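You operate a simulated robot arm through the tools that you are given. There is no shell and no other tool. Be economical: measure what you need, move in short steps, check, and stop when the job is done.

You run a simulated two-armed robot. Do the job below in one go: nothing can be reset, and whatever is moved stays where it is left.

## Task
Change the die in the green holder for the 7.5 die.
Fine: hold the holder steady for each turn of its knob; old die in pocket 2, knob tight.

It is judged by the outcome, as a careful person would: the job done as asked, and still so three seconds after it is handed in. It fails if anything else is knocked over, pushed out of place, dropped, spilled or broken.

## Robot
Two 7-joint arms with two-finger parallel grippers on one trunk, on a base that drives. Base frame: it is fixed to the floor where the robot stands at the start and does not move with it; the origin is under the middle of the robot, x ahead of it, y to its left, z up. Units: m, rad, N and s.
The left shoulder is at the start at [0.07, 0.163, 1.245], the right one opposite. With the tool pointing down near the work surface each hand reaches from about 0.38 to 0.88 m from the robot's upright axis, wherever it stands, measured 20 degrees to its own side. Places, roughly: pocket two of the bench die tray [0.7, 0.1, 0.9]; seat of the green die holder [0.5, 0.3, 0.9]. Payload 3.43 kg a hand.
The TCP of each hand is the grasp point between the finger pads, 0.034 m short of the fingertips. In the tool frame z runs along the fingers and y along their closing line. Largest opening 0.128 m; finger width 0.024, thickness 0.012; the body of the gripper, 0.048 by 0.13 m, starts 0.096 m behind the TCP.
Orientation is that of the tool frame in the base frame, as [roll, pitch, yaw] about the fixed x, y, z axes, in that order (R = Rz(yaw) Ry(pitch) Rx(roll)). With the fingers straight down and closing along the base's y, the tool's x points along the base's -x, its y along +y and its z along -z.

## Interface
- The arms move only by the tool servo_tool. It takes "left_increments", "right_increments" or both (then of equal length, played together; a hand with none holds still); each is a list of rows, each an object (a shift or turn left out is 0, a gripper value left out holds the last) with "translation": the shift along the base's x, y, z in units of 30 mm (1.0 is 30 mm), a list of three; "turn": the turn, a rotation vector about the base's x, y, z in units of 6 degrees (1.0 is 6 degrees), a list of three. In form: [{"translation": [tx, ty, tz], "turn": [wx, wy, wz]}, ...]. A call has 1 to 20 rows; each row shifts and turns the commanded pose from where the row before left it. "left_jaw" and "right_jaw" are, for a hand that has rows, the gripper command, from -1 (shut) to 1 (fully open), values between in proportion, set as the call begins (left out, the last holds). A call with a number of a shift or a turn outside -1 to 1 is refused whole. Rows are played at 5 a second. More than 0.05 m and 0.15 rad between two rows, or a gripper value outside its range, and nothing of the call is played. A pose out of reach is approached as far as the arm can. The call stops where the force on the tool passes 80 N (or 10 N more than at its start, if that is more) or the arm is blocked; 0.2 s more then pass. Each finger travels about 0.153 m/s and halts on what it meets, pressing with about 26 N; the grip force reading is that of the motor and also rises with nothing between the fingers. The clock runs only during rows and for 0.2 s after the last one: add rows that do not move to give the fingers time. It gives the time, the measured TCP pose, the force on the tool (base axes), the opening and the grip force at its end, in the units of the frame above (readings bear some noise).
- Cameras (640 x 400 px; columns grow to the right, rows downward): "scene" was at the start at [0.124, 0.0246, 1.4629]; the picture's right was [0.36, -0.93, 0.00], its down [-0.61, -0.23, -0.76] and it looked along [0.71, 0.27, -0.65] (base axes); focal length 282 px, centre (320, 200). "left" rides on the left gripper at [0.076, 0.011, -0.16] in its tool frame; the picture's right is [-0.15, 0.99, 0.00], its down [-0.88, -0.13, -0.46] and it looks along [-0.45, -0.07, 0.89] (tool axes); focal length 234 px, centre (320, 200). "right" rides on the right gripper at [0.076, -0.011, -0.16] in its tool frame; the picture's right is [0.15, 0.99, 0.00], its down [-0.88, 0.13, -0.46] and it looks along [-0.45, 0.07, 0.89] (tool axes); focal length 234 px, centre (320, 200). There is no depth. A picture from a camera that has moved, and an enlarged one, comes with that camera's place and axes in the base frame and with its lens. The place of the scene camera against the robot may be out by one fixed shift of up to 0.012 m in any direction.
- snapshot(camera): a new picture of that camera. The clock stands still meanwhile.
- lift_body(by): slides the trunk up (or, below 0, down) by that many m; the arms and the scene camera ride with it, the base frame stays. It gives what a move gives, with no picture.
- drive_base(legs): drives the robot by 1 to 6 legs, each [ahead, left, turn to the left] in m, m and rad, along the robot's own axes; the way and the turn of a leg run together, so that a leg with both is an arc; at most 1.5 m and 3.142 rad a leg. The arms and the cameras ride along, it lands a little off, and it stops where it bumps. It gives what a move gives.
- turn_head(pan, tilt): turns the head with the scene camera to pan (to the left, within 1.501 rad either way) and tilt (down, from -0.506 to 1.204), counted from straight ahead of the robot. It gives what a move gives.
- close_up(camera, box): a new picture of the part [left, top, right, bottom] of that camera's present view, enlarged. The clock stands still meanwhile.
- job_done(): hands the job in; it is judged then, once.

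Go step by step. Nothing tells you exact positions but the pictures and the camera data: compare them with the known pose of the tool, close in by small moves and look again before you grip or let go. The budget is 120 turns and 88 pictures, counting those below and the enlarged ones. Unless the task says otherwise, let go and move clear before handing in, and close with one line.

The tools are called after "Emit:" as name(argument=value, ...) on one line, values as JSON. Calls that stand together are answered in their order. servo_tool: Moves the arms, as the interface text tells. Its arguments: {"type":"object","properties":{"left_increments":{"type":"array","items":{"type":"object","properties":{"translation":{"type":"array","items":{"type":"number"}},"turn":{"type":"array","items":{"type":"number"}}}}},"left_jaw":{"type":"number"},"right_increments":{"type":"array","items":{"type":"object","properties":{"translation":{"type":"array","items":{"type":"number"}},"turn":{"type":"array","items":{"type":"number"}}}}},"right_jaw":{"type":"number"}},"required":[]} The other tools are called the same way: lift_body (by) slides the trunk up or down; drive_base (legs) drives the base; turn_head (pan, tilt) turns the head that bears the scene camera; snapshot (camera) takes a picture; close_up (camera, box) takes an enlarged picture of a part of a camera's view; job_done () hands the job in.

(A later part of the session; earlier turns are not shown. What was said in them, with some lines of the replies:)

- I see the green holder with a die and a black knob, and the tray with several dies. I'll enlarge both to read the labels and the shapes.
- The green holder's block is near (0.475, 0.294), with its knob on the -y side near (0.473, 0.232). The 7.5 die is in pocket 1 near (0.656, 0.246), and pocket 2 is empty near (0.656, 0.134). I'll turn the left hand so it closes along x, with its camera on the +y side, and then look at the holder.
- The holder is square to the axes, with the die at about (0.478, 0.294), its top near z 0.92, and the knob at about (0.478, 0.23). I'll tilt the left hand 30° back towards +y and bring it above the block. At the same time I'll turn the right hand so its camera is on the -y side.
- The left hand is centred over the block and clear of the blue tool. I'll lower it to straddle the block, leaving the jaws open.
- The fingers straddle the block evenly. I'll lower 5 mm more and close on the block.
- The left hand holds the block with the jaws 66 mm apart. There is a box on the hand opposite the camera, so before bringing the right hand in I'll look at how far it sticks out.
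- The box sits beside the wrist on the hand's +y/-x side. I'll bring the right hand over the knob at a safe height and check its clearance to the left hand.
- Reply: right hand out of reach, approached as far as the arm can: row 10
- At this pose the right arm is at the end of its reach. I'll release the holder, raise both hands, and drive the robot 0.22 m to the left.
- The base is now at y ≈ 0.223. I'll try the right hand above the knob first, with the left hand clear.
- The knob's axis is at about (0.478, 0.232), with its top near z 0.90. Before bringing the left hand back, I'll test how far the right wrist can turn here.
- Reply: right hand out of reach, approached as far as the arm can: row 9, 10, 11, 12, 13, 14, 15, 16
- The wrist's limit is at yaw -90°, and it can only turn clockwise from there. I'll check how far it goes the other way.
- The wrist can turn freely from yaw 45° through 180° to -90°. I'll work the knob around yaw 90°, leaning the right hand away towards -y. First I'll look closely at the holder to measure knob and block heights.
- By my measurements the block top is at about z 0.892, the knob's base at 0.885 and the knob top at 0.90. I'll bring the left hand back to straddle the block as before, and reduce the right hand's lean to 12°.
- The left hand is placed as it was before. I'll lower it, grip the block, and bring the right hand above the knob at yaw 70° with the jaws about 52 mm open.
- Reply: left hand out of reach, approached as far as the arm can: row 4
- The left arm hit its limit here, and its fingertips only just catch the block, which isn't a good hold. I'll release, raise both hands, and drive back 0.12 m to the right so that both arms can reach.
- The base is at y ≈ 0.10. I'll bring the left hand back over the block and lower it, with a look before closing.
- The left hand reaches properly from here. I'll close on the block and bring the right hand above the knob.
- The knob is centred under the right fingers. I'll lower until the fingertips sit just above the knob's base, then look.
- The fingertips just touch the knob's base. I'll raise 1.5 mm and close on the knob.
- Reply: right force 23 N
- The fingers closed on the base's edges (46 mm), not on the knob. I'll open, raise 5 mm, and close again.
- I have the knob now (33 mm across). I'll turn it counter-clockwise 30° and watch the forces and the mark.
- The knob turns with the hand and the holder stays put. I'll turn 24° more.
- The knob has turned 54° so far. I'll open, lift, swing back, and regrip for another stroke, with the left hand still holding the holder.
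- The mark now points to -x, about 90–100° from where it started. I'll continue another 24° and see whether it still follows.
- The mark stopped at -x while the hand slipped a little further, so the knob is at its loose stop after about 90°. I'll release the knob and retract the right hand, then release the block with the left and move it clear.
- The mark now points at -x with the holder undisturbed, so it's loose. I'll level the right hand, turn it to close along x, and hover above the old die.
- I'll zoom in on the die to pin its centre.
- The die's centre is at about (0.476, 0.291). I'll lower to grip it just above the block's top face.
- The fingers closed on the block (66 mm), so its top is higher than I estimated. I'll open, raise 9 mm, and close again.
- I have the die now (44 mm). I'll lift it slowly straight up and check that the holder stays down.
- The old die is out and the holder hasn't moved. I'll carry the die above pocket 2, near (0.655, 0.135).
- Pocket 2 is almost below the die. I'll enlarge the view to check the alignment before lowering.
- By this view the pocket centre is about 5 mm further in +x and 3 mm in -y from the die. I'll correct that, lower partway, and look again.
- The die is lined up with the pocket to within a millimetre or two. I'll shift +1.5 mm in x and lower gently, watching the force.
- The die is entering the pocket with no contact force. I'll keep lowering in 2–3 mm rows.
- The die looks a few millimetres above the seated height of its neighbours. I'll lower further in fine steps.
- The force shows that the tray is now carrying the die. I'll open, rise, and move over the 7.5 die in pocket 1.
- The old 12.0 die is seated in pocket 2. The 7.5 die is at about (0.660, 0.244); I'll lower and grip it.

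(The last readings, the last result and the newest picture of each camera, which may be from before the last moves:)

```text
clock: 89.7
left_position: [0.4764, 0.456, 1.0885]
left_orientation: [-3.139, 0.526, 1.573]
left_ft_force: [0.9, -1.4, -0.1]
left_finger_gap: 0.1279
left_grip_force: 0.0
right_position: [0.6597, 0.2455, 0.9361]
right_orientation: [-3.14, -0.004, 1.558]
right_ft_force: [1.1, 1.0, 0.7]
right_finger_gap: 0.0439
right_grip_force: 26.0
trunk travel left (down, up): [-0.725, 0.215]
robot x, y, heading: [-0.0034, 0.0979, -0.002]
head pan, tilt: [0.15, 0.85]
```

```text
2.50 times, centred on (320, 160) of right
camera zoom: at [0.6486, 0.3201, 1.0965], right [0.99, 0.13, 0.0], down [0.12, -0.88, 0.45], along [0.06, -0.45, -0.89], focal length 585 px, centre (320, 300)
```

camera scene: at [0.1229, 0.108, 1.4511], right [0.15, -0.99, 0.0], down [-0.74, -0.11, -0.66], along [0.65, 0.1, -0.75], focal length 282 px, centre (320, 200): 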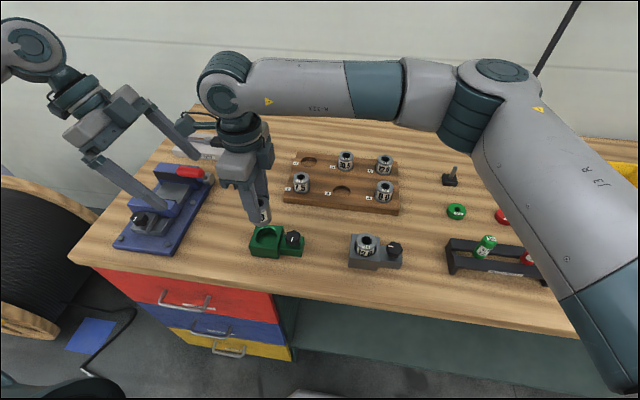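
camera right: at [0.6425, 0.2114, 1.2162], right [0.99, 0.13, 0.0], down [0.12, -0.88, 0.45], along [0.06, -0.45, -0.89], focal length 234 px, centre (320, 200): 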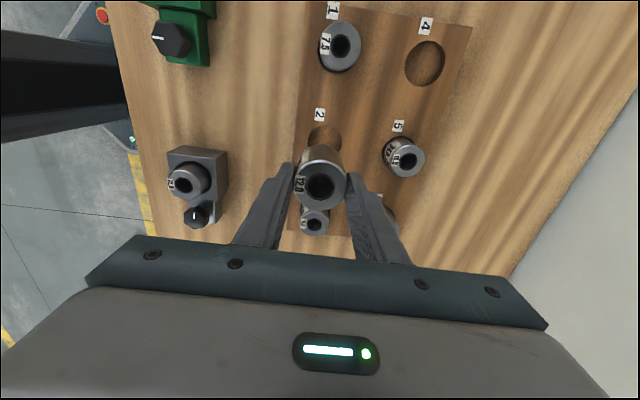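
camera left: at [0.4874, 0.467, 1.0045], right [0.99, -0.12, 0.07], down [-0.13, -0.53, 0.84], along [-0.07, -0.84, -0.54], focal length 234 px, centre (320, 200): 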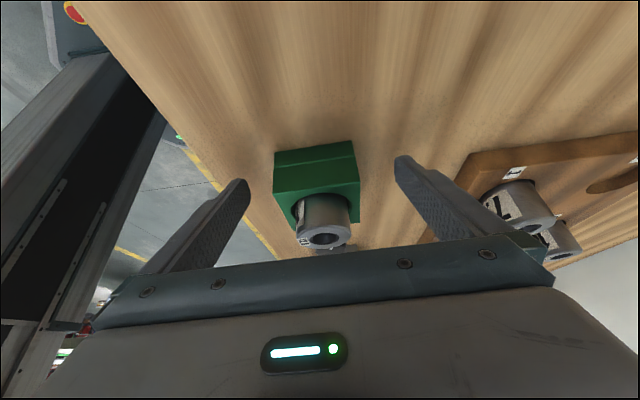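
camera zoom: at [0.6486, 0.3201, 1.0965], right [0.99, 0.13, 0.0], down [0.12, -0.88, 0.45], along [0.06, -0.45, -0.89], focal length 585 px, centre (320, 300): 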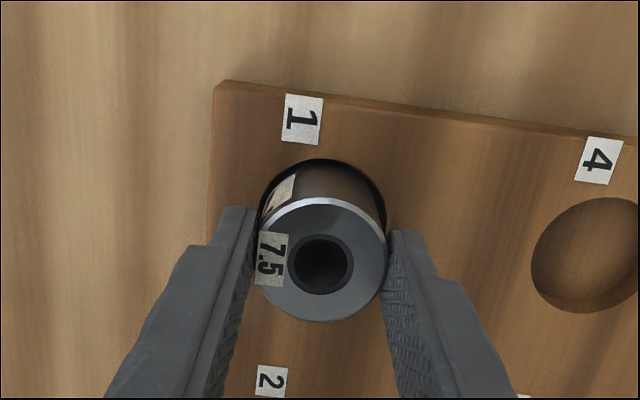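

I have the 7.5 die. I'll lift it clear and carry it above the empty green seat.

Emit:
servo_tool(right_increments=[{"translation": [0, 0, 0.4]}, {"translation": [0, 0, 0.8]}, {"translation": [0, 0, 0.9]}, {"translation": [0, 0, 0.9]}, {"translation": [0, 0, 0.7]}, {"translation": [-0.875, 0.212, 0]}, {"translation": [-0.875, 0.212, 0]}, {"translation": [-0.875, 0.212, 0]}, {"translation": [-0.875, 0.212, 0]}, {"translation": [-0.875, 0.212, 0]}, {"translation": [-0.875, 0.212, 0]}, {"translation": [-0.875, 0.212, 0]}, {"translation": [0, 0, -0.8]}, {"translation": [0, 0, -0.6]}, {}])

Emit:
close_up(camera="right", box=[260, 80, 380, 200])

Emit:
close_up(camera="scene", box=[220, 180, 340, 280])

```text
clock: 92.9
left_position: [0.4758, 0.4554, 1.0895]
left_orientation: [-3.14, 0.525, 1.573]
left_ft_force: [-0.3, -0.2, -0.2]
left_finger_gap: 0.128
left_grip_force: 0.1
right_position: [0.4764, 0.29, 1.0057]
right_orientation: [-3.139, -0.001, 1.557]
right_ft_force: [0.0, 0.4, -5.7]
right_finger_gap: 0.0434
right_grip_force: 25.6
trunk travel left (down, up): [-0.725, 0.215]
robot x, y, heading: [0.0002, 0.1023, -0.001]
head pan, tilt: [0.15, 0.85]
```

```text
3.33 times, centred on (320, 140) of right
camera zoom: at [0.4657, 0.3653, 1.1655], right [0.99, 0.13, 0.0], down [0.12, -0.88, 0.45], along [0.06, -0.45, -0.89], focal length 781 px, centre (320, 400)
```

zoom: 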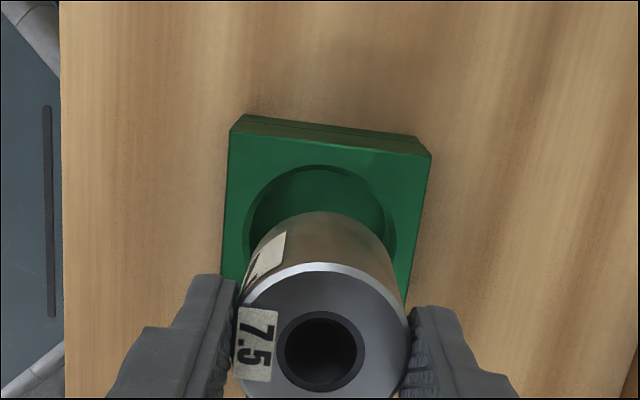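

```text
4.00 times, centred on (280, 230) of scene
camera zoom: at [0.1221, 0.1081, 1.4512], right [0.15, -0.99, 0.0], down [-0.74, -0.11, -0.66], along [0.65, 0.1, -0.75], focal length 1129 px, centre (480, 80)
```

zoom: 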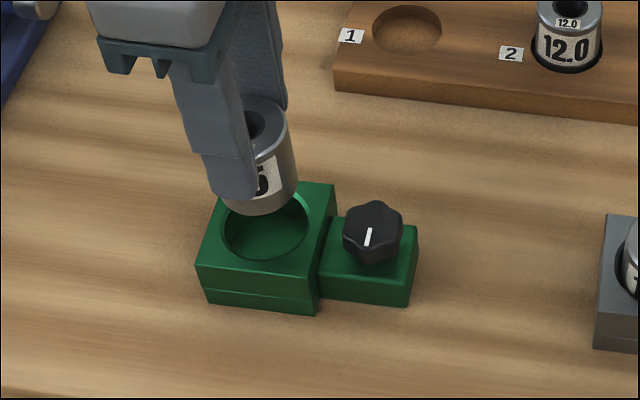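

The seat's centre is about 3 mm further in +y than the die. I'll correct, lower to just at the rim, and check.

Emit:
servo_tool(right_increments=[{"translation": [0.01, 0.1, -0.5]}, {"translation": [0, 0, -0.5]}, {"translation": [0, 0, -0.3]}, {}])

Emit:
close_up(camera="right", box=[260, 80, 380, 200])

Emit:
close_up(camera="scene", box=[220, 180, 340, 280])

```text
clock: 93.9
left_position: [0.477, 0.4551, 1.0878]
left_orientation: [-3.14, 0.523, 1.572]
left_ft_force: [-0.1, 0.2, -0.3]
left_finger_gap: 0.1281
left_grip_force: 0.0
right_position: [0.4773, 0.2928, 0.9665]
right_orientation: [-3.14, -0.001, 1.558]
right_ft_force: [-0.2, -0.7, -5.2]
right_finger_gap: 0.0434
right_grip_force: 25.7
trunk travel left (down, up): [-0.725, 0.215]
robot x, y, heading: [-0.0012, 0.1012, -0.003]
head pan, tilt: [0.15, 0.85]
```

```text
3.33 times, centred on (320, 140) of right
camera zoom: at [0.4661, 0.3683, 1.1262], right [0.99, 0.13, 0.0], down [0.12, -0.88, 0.45], along [0.06, -0.45, -0.89], focal length 781 px, centre (320, 400)
```

zoom: 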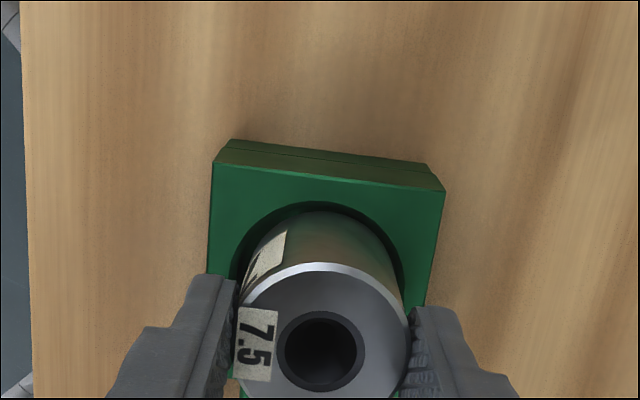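

```text
4.00 times, centred on (280, 230) of scene
camera zoom: at [0.1225, 0.1081, 1.4512], right [0.15, -0.99, 0.0], down [-0.74, -0.11, -0.66], along [0.65, 0.1, -0.75], focal length 1129 px, centre (480, 80)
```

zoom: 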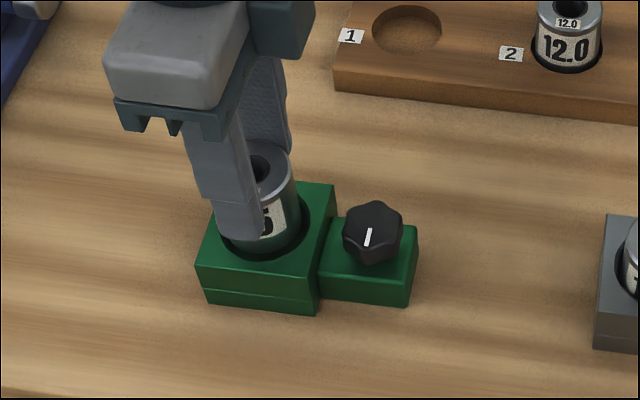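

The die is inside the seat's rim with even clearance. I'll lower it the rest of the way in small steps.

Emit:
servo_tool(right_increments=[{"translation": [0, 0, -0.25]}, {"translation": [0, 0, -0.25]}, {"translation": [0, 0, -0.15]}, {}])

Emit:
servo_tool(right_increments=[{"translation": [0, 0, -0.06]}, {"translation": [0, 0, -0.06]}, {}])

```text
clock: 94.9
left_position: [0.477, 0.4554, 1.0886]
left_orientation: [-3.139, 0.525, 1.573]
left_ft_force: [-0.9, -1.0, 0.2]
left_finger_gap: 0.128
left_grip_force: 0.0
right_position: [0.4788, 0.2928, 0.9456]
right_orientation: [-3.14, 0.0, 1.557]
right_ft_force: [0.8, -0.6, -4.7]
right_finger_gap: 0.0438
right_grip_force: 25.8
trunk travel left (down, up): [-0.725, 0.215]
robot x, y, heading: [-0.0011, 0.1032, -0.0]
head pan, tilt: [0.15, 0.85]
```

```text
clock: 95.7
left_position: [0.4768, 0.4552, 1.0884]
left_orientation: [-3.139, 0.524, 1.572]
left_ft_force: [-0.3, -0.1, -1.1]
left_finger_gap: 0.1281
left_grip_force: 0.1
right_position: [0.4784, 0.2934, 0.9432]
right_orientation: [-3.137, -0.003, 1.555]
right_ft_force: [0.5, 0.6, -4.8]
right_finger_gap: 0.0434
right_grip_force: 26.3
trunk travel left (down, up): [-0.725, 0.215]
robot x, y, heading: [0.0035, 0.1038, 0.001]
head pan, tilt: [0.15, 0.85]
```

Emit:
servo_tool(right_increments=[{"translation": [0, 0, -0.05]}, {"translation": [0, 0, -0.05]}, {}])

```text
clock: 96.5
left_position: [0.4753, 0.4553, 1.0885]
left_orientation: [3.141, 0.525, 1.574]
left_ft_force: [-0.4, -0.2, 0.8]
left_finger_gap: 0.1279
left_grip_force: 0.0
right_position: [0.477, 0.2922, 0.9427]
right_orientation: [3.14, -0.003, 1.558]
right_ft_force: [5.3, 1.8, 21.0]
right_finger_gap: 0.0434
right_grip_force: 26.4
trunk travel left (down, up): [-0.725, 0.215]
robot x, y, heading: [-0.0021, 0.1, -0.003]
head pan, tilt: [0.15, 0.85]
```

The die seated at the expected height. I'll release it, rise, and look.

Emit:
servo_tool(right_increments=[{"translation": [0, 0, 0.03]}, {}, {}, {"translation": [0, 0, 0.6]}, {"translation": [0, 0, 0.9]}, {"translation": [0, 0, 0.9]}, {"translation": [0, -0.6, 0.4]}, {"translation": [0, -0.9, 0]}, {"translation": [0, -0.9, 0]}, {"translation": [0, -0.9, 0]}, {}], right_jaw=0.1)

Emit:
close_up(camera="scene", box=[220, 180, 340, 280])

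Emit:
close_up(camera="right", box=[240, 0, 400, 160])

```text
clock: 98.9
left_position: [0.4765, 0.4552, 1.0868]
left_orientation: [-3.139, 0.525, 1.573]
left_ft_force: [0.6, -0.9, 0.1]
left_finger_gap: 0.1279
left_grip_force: 0.1
right_position: [0.477, 0.1951, 1.0247]
right_orientation: [-3.141, 0.0, 1.557]
right_ft_force: [0.2, -0.2, 0.8]
right_finger_gap: 0.0705
right_grip_force: 0.1
trunk travel left (down, up): [-0.725, 0.215]
robot x, y, heading: [-0.0012, 0.1028, 0.002]
head pan, tilt: [0.15, 0.85]
```

```text
4.00 times, centred on (280, 230) of scene
camera zoom: at [0.1221, 0.1087, 1.4512], right [0.15, -0.99, 0.0], down [-0.74, -0.11, -0.66], along [0.65, 0.1, -0.75], focal length 1129 px, centre (480, 80)
```

zoom: 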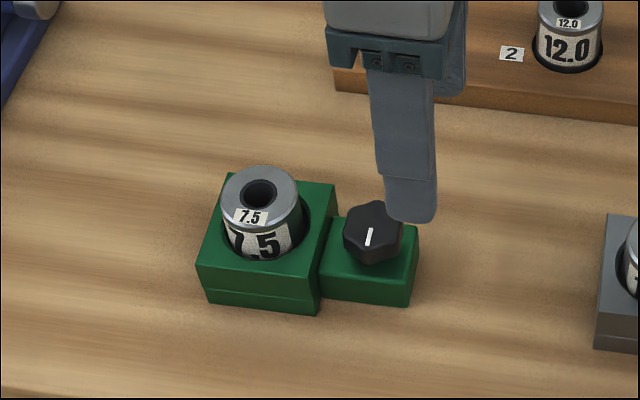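

```text
2.50 times, centred on (320, 80) of right
camera zoom: at [0.4661, 0.2694, 1.1849], right [0.99, 0.13, 0.0], down [0.12, -0.88, 0.45], along [0.06, -0.45, -0.89], focal length 585 px, centre (320, 500)
```

zoom: 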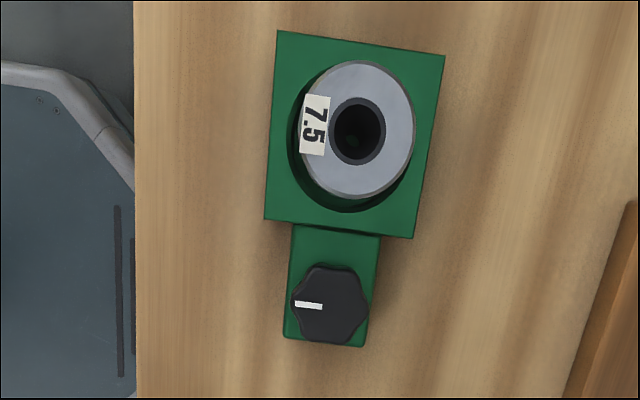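

The 7.5 die is seated. I'll bring the left hand back to hold the block, and set the right hand's lean and its yaw of 125° for the clockwise stroke.

Emit:
servo_tool(left_increments=[{"translation": [0, -0.9, 0]}, {"translation": [0, -0.9, 0]}, {"translation": [0, -0.9, 0]}, {"translation": [0, -0.9, 0]}, {"translation": [0, -0.9, 0]}, {"translation": [0, 0, -0.9]}, {"translation": [0, 0, -0.9]}, {"translation": [0, 0, -0.9]}, {"translation": [0, 0, -0.9]}, {"translation": [0, 0, -0.9]}, {"translation": [0, 0, -0.9]}, {"translation": [0, 0, -0.7]}, {}], right_increments=[{"turn": [1, 0, 0], "translation": [0, -0.7, 0]}, {"turn": [1, 0, 0], "translation": [0, -0.7, 0]}, {"turn": [0, 0, 1]}, {"turn": [0, 0, 1]}, {"turn": [0, 0, 1]}, {"turn": [0, 0, 1]}, {"turn": [0, 0, 1]}, {"turn": [0, 0, 1]}, {}, {}, {}, {}, {}], right_jaw=-0.28)

Emit:
snapshot(camera="left")

```text
clock: 101.7
left_position: [0.4761, 0.3202, 0.9053]
left_orientation: [-3.141, 0.525, 1.573]
left_ft_force: [0.4, 0.3, 0.8]
left_finger_gap: 0.1278
left_grip_force: 0.1
right_position: [0.4769, 0.1527, 1.026]
right_orientation: [-3.136, -0.211, 2.185]
right_ft_force: [-0.6, -0.5, -0.1]
right_finger_gap: 0.046
right_grip_force: 0.1
trunk travel left (down, up): [-0.725, 0.215]
robot x, y, heading: [0.0012, 0.1005, -0.001]
head pan, tilt: [0.15, 0.85]
```

```text
24 pictures are left
camera left: at [0.4861, 0.4669, 1.0051], right [0.99, -0.12, 0.07], down [-0.13, -0.53, 0.84], along [-0.07, -0.84, -0.54], focal length 234 px, centre (320, 200)
```

left: 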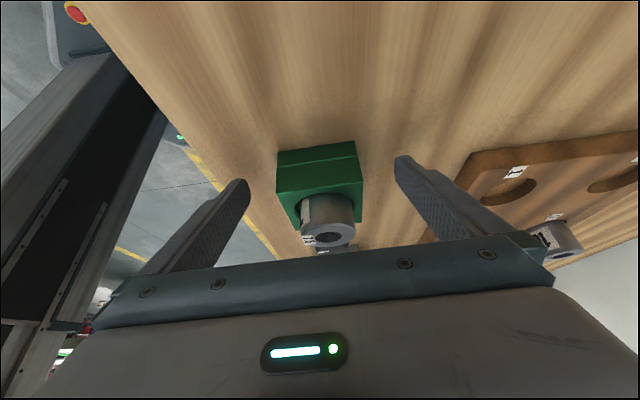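

The left hand is placed as before. I'll close on the block and bring the right hand down over the knob.

Emit:
servo_tool(left_increments=[{}, {}, {}, {}], left_jaw=-1)

Emit:
servo_tool(right_increments=[{"translation": [0.04, 0.8, 0]}, {"translation": [0.04, 0.8, -0.3]}, {"translation": [0.04, 0.8, -0.8]}, {"translation": [0, 0, -0.8]}, {}])

Emit:
close_up(camera="right", box=[230, 50, 410, 270])

```text
clock: 102.7
left_position: [0.4764, 0.3203, 0.9056]
left_orientation: [-3.141, 0.524, 1.571]
left_ft_force: [0.1, -0.2, -0.3]
left_finger_gap: 0.066
left_grip_force: 26.5
right_position: [0.4779, 0.1509, 1.0249]
right_orientation: [-3.136, -0.212, 2.186]
right_ft_force: [-0.6, 0.2, 0.5]
right_finger_gap: 0.0465
right_grip_force: 0.0
trunk travel left (down, up): [-0.725, 0.215]
robot x, y, heading: [0.0005, 0.104, -0.003]
head pan, tilt: [0.15, 0.85]
```

```text
clock: 103.9
left_position: [0.4764, 0.3198, 0.9051]
left_orientation: [-3.139, 0.526, 1.573]
left_ft_force: [-0.4, 0.3, 0.1]
left_finger_gap: 0.0658
left_grip_force: 26.0
right_position: [0.4802, 0.2236, 0.9668]
right_orientation: [-3.135, -0.212, 2.184]
right_ft_force: [-0.6, 0.5, 0.0]
right_finger_gap: 0.0461
right_grip_force: 0.1
trunk travel left (down, up): [-0.725, 0.215]
robot x, y, heading: [0.0017, 0.0994, -0.0]
head pan, tilt: [0.15, 0.85]
```

```text
1.82 times, centred on (320, 160) of right
camera zoom: at [0.4478, 0.2506, 1.1401], right [0.72, 0.69, 0.03], down [0.66, -0.7, 0.26], along [0.2, -0.17, -0.97], focal length 426 px, centre (320, 273)
```

zoom: 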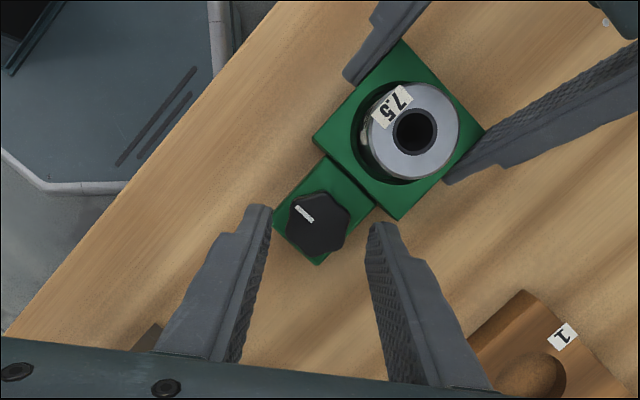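

The knob is centred between the fingers. I'll lower to the earlier gripping height, close, and turn clockwise.

Emit:
servo_tool(right_increments=[{"translation": [0, 0.03, -0.6]}, {"translation": [0, 0, -0.6]}, {"translation": [0, 0, -0.08]}, {}])

Emit:
servo_tool(right_increments=[{}, {}, {}], right_jaw=-1)

Emit:
servo_tool(right_increments=[{"turn": [0, 0, -1], "translation": [-0.015, -0.01, 0]}, {"turn": [0, 0, -1], "translation": [-0.015, -0.009, 0]}, {"turn": [0, 0, -1], "translation": [-0.02, -0.007, 0]}, {"turn": [0, 0, -1], "translation": [-0.02, -0.005, 0]}, {"turn": [0, 0, -1], "translation": [-0.02, -0.002, 0]}, {"turn": [0, 0, -1], "translation": [-0.02, 0, 0]}, {"turn": [0, 0, -1], "translation": [-0.02, 0.002, 0]}, {"turn": [0, 0, -1], "translation": [-0.02, 0.004, 0]}, {"turn": [0, 0, -1], "translation": [-0.02, 0.006, 0]}, {"turn": [0, 0, -1], "translation": [-0.02, 0.008, 0]}, {}])

Emit:
close_up(camera="right", box=[230, 50, 410, 270])

```text
clock: 104.9
left_position: [0.4767, 0.3196, 0.9057]
left_orientation: [-3.141, 0.526, 1.573]
left_ft_force: [-1.8, 0.6, 0.0]
left_finger_gap: 0.0657
left_grip_force: 26.1
right_position: [0.4823, 0.2245, 0.93]
right_orientation: [-3.136, -0.211, 2.183]
right_ft_force: [-0.3, 0.2, 0.0]
right_finger_gap: 0.046
right_grip_force: 0.1
trunk travel left (down, up): [-0.725, 0.215]
robot x, y, heading: [-0.0045, 0.0988, 0.001]
head pan, tilt: [0.15, 0.85]
```

```text
clock: 105.7
left_position: [0.4771, 0.32, 0.9039]
left_orientation: [-3.14, 0.524, 1.575]
left_ft_force: [6.0, 8.2, 0.3]
left_finger_gap: 0.0659
left_grip_force: 25.8
right_position: [0.4806, 0.2244, 0.9303]
right_orientation: [-3.133, -0.211, 2.185]
right_ft_force: [-8.1, -7.7, 2.0]
right_finger_gap: 0.0331
right_grip_force: 26.2
trunk travel left (down, up): [-0.725, 0.215]
robot x, y, heading: [0.0017, 0.1026, -0.003]
head pan, tilt: [0.15, 0.85]
```

```text
clock: 108.1
left_position: [0.476, 0.3199, 0.9052]
left_orientation: [3.141, 0.525, 1.574]
left_ft_force: [13.5, 14.0, 0.8]
left_finger_gap: 0.066
left_grip_force: 26.1
right_position: [0.4752, 0.2241, 0.9294]
right_orientation: [-3.137, -0.211, 1.136]
right_ft_force: [-10.4, -11.3, 0.9]
right_finger_gap: 0.0332
right_grip_force: 25.6
trunk travel left (down, up): [-0.725, 0.215]
robot x, y, heading: [-0.0023, 0.0983, -0.001]
head pan, tilt: [0.15, 0.85]
```

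```text
1.82 times, centred on (320, 160) of right
camera zoom: at [0.4821, 0.2655, 1.1017], right [0.96, -0.29, 0.03], down [-0.28, -0.92, 0.26], along [-0.05, -0.26, -0.96], focal length 426 px, centre (320, 273)
```

zoom: 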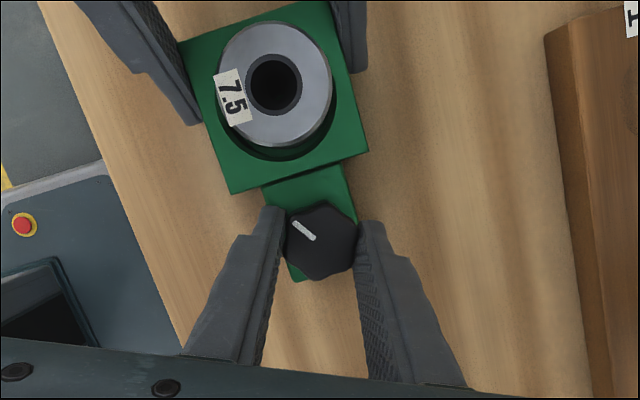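

The knob has turned clockwise about 60° and followed well. I'll swing back and regrip for the final stroke to tight.

Emit:
servo_tool(right_increments=[{}, {}, {"translation": [0, 0.04, 0.6]}, {"turn": [0, 0, 1], "translation": [0.02, -0.008, 0]}, {"turn": [0, 0, 1], "translation": [0.02, -0.006, 0]}, {"turn": [0, 0, 1], "translation": [0.02, -0.004, 0]}, {"turn": [0, 0, 1], "translation": [0.02, -0.002, 0]}, {"turn": [0, 0, 1], "translation": [0.02, 0, 0]}, {"turn": [0, 0, 1], "translation": [0.02, 0.002, 0]}, {"turn": [0, 0, 1], "translation": [0.02, 0.005, 0]}, {"turn": [0, 0, 1], "translation": [0.02, 0.007, 0]}, {"turn": [0, 0, 1], "translation": [0.015, 0.009, 0]}, {"translation": [0, 0, -0.6]}, {}], right_jaw=-0.28)

Emit:
servo_tool(right_increments=[{}, {}, {}], right_jaw=-1)

Emit:
servo_tool(right_increments=[{"turn": [0, 0, -1], "translation": [-0.015, -0.009, 0]}, {"turn": [0, 0, -1], "translation": [-0.02, -0.007, 0]}, {"turn": [0, 0, -1], "translation": [-0.02, -0.005, 0]}, {"turn": [0, 0, -1], "translation": [-0.02, -0.002, 0]}, {"turn": [0, 0, -1], "translation": [-0.02, 0, 0]}, {"turn": [0, 0, -0.7], "translation": [-0.015, 0, 0]}, {}])

Emit:
close_up(camera="right", box=[230, 50, 410, 270])

```text
clock: 111.1
left_position: [0.4749, 0.3206, 0.9051]
left_orientation: [-3.14, 0.525, 1.572]
left_ft_force: [-2.1, 0.3, -0.5]
left_finger_gap: 0.0658
left_grip_force: 25.9
right_position: [0.4814, 0.2257, 0.929]
right_orientation: [-3.136, -0.21, 2.082]
right_ft_force: [-0.5, -0.4, -0.2]
right_finger_gap: 0.0459
right_grip_force: 0.1
trunk travel left (down, up): [-0.725, 0.215]
robot x, y, heading: [0.0002, 0.0991, 0.005]
head pan, tilt: [0.15, 0.85]
```

```text
clock: 111.9
left_position: [0.4773, 0.3204, 0.9056]
left_orientation: [3.142, 0.525, 1.574]
left_ft_force: [6.2, 8.2, -0.5]
left_finger_gap: 0.0658
left_grip_force: 26.0
right_position: [0.4798, 0.2251, 0.929]
right_orientation: [-3.133, -0.212, 2.08]
right_ft_force: [-8.5, -8.8, 2.8]
right_finger_gap: 0.0331
right_grip_force: 26.2
trunk travel left (down, up): [-0.725, 0.215]
robot x, y, heading: [-0.0007, 0.102, 0.001]
head pan, tilt: [0.15, 0.85]
```

```text
clock: 113.5
left_position: [0.4756, 0.3196, 0.9064]
left_orientation: [-3.14, 0.523, 1.573]
left_ft_force: [15.6, 13.6, -0.1]
left_finger_gap: 0.0658
left_grip_force: 25.9
right_position: [0.4778, 0.2251, 0.9289]
right_orientation: [-3.137, -0.208, 1.484]
right_ft_force: [-14.4, -13.5, 3.8]
right_finger_gap: 0.0332
right_grip_force: 26.3
trunk travel left (down, up): [-0.725, 0.215]
robot x, y, heading: [-0.0011, 0.0993, -0.002]
head pan, tilt: [0.15, 0.85]
```

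```text
1.82 times, centred on (320, 160) of right
camera zoom: at [0.4695, 0.2653, 1.1019], right [1.0, 0.06, 0.03], down [0.05, -0.96, 0.26], along [0.04, -0.26, -0.96], focal length 426 px, centre (320, 273)
```

zoom: 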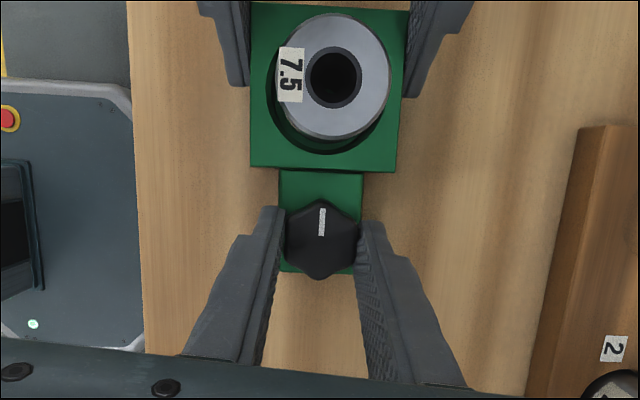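

The mark is at about 93°, and the original tight position was about 77°. I'll keep turning clockwise until it stops.

Emit:
servo_tool(right_increments=[{"turn": [0, 0, -1], "translation": [-0.02, 0.002, 0]}, {"turn": [0, 0, -1], "translation": [-0.02, 0.004, 0]}, {"turn": [0, 0, -1], "translation": [-0.02, 0.006, 0]}, {"turn": [0, 0, -1], "translation": [-0.02, 0.007, 0]}, {}])

Emit:
close_up(camera="right", box=[230, 50, 410, 270])

```text
clock: 114.7
left_position: [0.4757, 0.3187, 0.9053]
left_orientation: [-3.142, 0.526, 1.571]
left_ft_force: [9.7, -4.0, 1.8]
left_finger_gap: 0.066
left_grip_force: 25.7
right_position: [0.4762, 0.2256, 0.9304]
right_orientation: [-3.136, -0.212, 1.066]
right_ft_force: [-7.9, 5.3, 0.4]
right_finger_gap: 0.0326
right_grip_force: 25.9
trunk travel left (down, up): [-0.725, 0.215]
robot x, y, heading: [0.0015, 0.1011, 0.003]
head pan, tilt: [0.15, 0.85]
```

```text
1.82 times, centred on (320, 160) of right
camera zoom: at [0.4848, 0.2658, 1.1022], right [0.94, -0.35, 0.03], down [-0.35, -0.9, 0.26], along [-0.07, -0.25, -0.97], focal length 426 px, centre (320, 273)
```

zoom: 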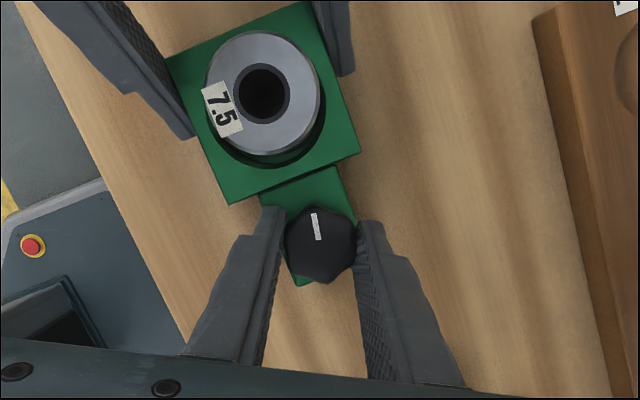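

The mark came to about 80° and the hand then slipped, so the knob is at its stop. I'll push a little more to be sure it's tight, then compare with the original mark position.

Emit:
servo_tool(right_increments=[{"turn": [0, 0, -1], "translation": [-0.015, 0.008, 0]}, {"turn": [0, 0, -1], "translation": [-0.015, 0.01, 0]}, {}])

Emit:
close_up(camera="right", box=[230, 50, 410, 270])

```text
clock: 115.5
left_position: [0.4743, 0.3178, 0.905]
left_orientation: [3.142, 0.525, 1.573]
left_ft_force: [10.4, -7.2, 0.1]
left_finger_gap: 0.0661
left_grip_force: 25.9
right_position: [0.4741, 0.2258, 0.9303]
right_orientation: [-3.136, -0.212, 0.856]
right_ft_force: [-10.9, 4.8, 0.4]
right_finger_gap: 0.0332
right_grip_force: 25.6
trunk travel left (down, up): [-0.725, 0.215]
robot x, y, heading: [0.0021, 0.1013, -0.003]
head pan, tilt: [0.15, 0.85]
```

```text
1.82 times, centred on (320, 160) of right
camera zoom: at [0.492, 0.2623, 1.1024], right [0.84, -0.54, 0.03], down [-0.53, -0.81, 0.26], along [-0.12, -0.23, -0.97], focal length 426 px, centre (320, 273)
```

zoom: 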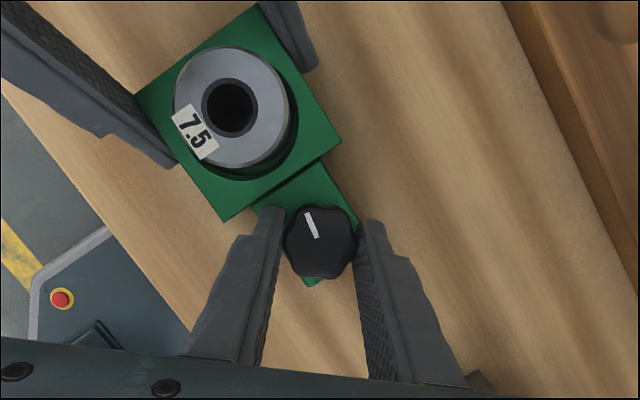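

The mark holds at 79° while the hand slips, so the knob is tight at its stop. I'll release the knob with a small opening, lift clear, then release the block.

Emit:
servo_tool(right_increments=[{}, {}, {"translation": [0, 0, 0.6]}, {"translation": [0, 0, 0.8]}, {"translation": [0, -0.6, 0.9]}, {"translation": [0, -0.9, 0.9]}, {"translation": [0, -0.9, 0.5]}, {"translation": [0, -0.9, 0]}, {"translation": [0, -0.9, 0]}], right_jaw=-0.375)

Emit:
servo_tool(left_increments=[{}, {}, {}, {}], left_jaw=1)

Emit:
servo_tool(left_increments=[{"translation": [0, 0, 0.7]}, {"translation": [0, 0, 0.9]}, {"translation": [0, 0, 0.9]}, {"translation": [0, 0, 0.9]}, {"translation": [0, 0, 0.9]}, {"translation": [0, 0, 0.9]}, {"translation": [0, 0, 0.9]}, {"translation": [0, 0.9, 0]}, {"translation": [0, 0.9, 0]}, {"translation": [0, 0.9, 0]}, {}])

Emit:
snapshot(camera="scene")

Emit:
close_up(camera="scene", box=[220, 160, 400, 280])

```text
clock: 117.5
left_position: [0.4754, 0.3192, 0.905]
left_orientation: [-3.139, 0.522, 1.576]
left_ft_force: [-0.1, 0.0, 1.5]
left_finger_gap: 0.0658
left_grip_force: 25.9
right_position: [0.4733, 0.0989, 1.0403]
right_orientation: [-3.136, -0.213, 0.857]
right_ft_force: [0.1, 0.1, 0.4]
right_finger_gap: 0.0398
right_grip_force: 0.1
trunk travel left (down, up): [-0.725, 0.215]
robot x, y, heading: [-0.0025, 0.1005, 0.003]
head pan, tilt: [0.15, 0.85]
```

```text
clock: 118.5
left_position: [0.4756, 0.3198, 0.905]
left_orientation: [-3.14, 0.523, 1.571]
left_ft_force: [-0.2, -0.8, -0.3]
left_finger_gap: 0.1277
left_grip_force: 0.0
right_position: [0.4744, 0.0994, 1.0398]
right_orientation: [-3.136, -0.21, 0.855]
right_ft_force: [1.2, 0.2, 0.1]
right_finger_gap: 0.04
right_grip_force: 0.2
trunk travel left (down, up): [-0.725, 0.215]
robot x, y, heading: [-0.0, 0.0993, 0.001]
head pan, tilt: [0.15, 0.85]
```

```text
clock: 120.9
left_position: [0.4748, 0.4012, 1.0868]
left_orientation: [-3.14, 0.524, 1.572]
left_ft_force: [0.1, 0.3, 0.1]
left_finger_gap: 0.1279
left_grip_force: 0.0
right_position: [0.4737, 0.099, 1.0402]
right_orientation: [-3.136, -0.211, 0.855]
right_ft_force: [-0.2, 1.3, 0.4]
right_finger_gap: 0.04
right_grip_force: 0.1
trunk travel left (down, up): [-0.725, 0.215]
robot x, y, heading: [-0.0001, 0.1012, 0.003]
head pan, tilt: [0.15, 0.85]
```

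```text
18 pictures are left
camera scene: at [0.1225, 0.1073, 1.4512], right [0.15, -0.99, 0.0], down [-0.74, -0.11, -0.66], along [0.65, 0.1, -0.75], focal length 282 px, centre (320, 200)
```

scene: 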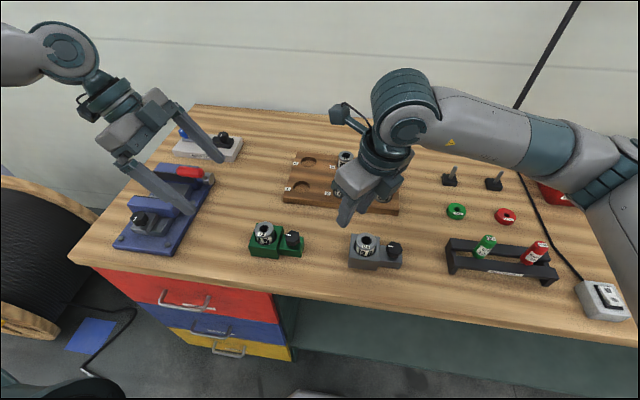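

```text
3.33 times, centred on (310, 220) of scene
camera zoom: at [0.1225, 0.1073, 1.4512], right [0.15, -0.99, 0.0], down [-0.74, -0.11, -0.66], along [0.65, 0.1, -0.75], focal length 941 px, centre (353, 133)
```

zoom: 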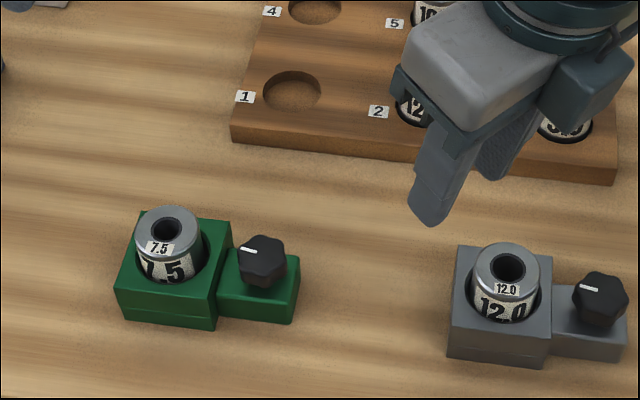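

The green holder carries the 7.5 die with its knob mark back at the original tight position, matching the grey holder. I'll raise the right hand clear for a last check of the tray.

Emit:
servo_tool(right_increments=[{"translation": [0, 0, 0.9]}, {"translation": [0, 0, 0.9]}, {"translation": [0, -0.9, 0.9]}, {"translation": [-0.3, -0.9, 0.9]}, {"translation": [-0.3, -0.9, 0.5]}, {"translation": [-0.3, -0.9, 0]}, {}])

Emit:
snapshot(camera="scene")

```text
clock: 122.5
left_position: [0.4753, 0.4024, 1.0881]
left_orientation: [-3.14, 0.525, 1.572]
left_ft_force: [0.8, 0.0, 0.7]
left_finger_gap: 0.1278
left_grip_force: 0.0
right_position: [0.4477, -0.0084, 1.1645]
right_orientation: [-3.138, -0.209, 0.857]
right_ft_force: [1.0, -0.4, 0.6]
right_finger_gap: 0.0399
right_grip_force: 0.0
trunk travel left (down, up): [-0.725, 0.215]
robot x, y, heading: [0.0001, 0.1003, -0.001]
head pan, tilt: [0.15, 0.85]
```

```text
16 pictures are left
camera scene: at [0.1224, 0.1089, 1.4512], right [0.15, -0.99, 0.0], down [-0.74, -0.11, -0.66], along [0.65, 0.1, -0.75], focal length 282 px, centre (320, 200)
```

scene: 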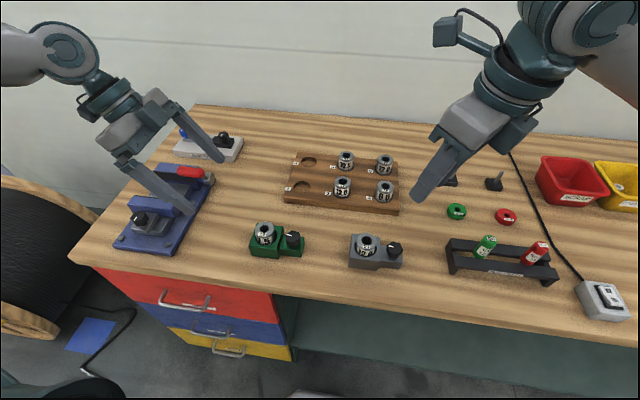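

Everything is in place: the 7.5 die is in the green holder, the old 12.0 die is in pocket 2, the knob is tight, and both hands are clear.

Emit:
job_done()

```text
The job is handed in.
```

The green holder now has the 7.5 die with its knob turned back to the tight stop, and the old 12.0 die is in pocket 2; the left hand held the holder for every turn of the knob.
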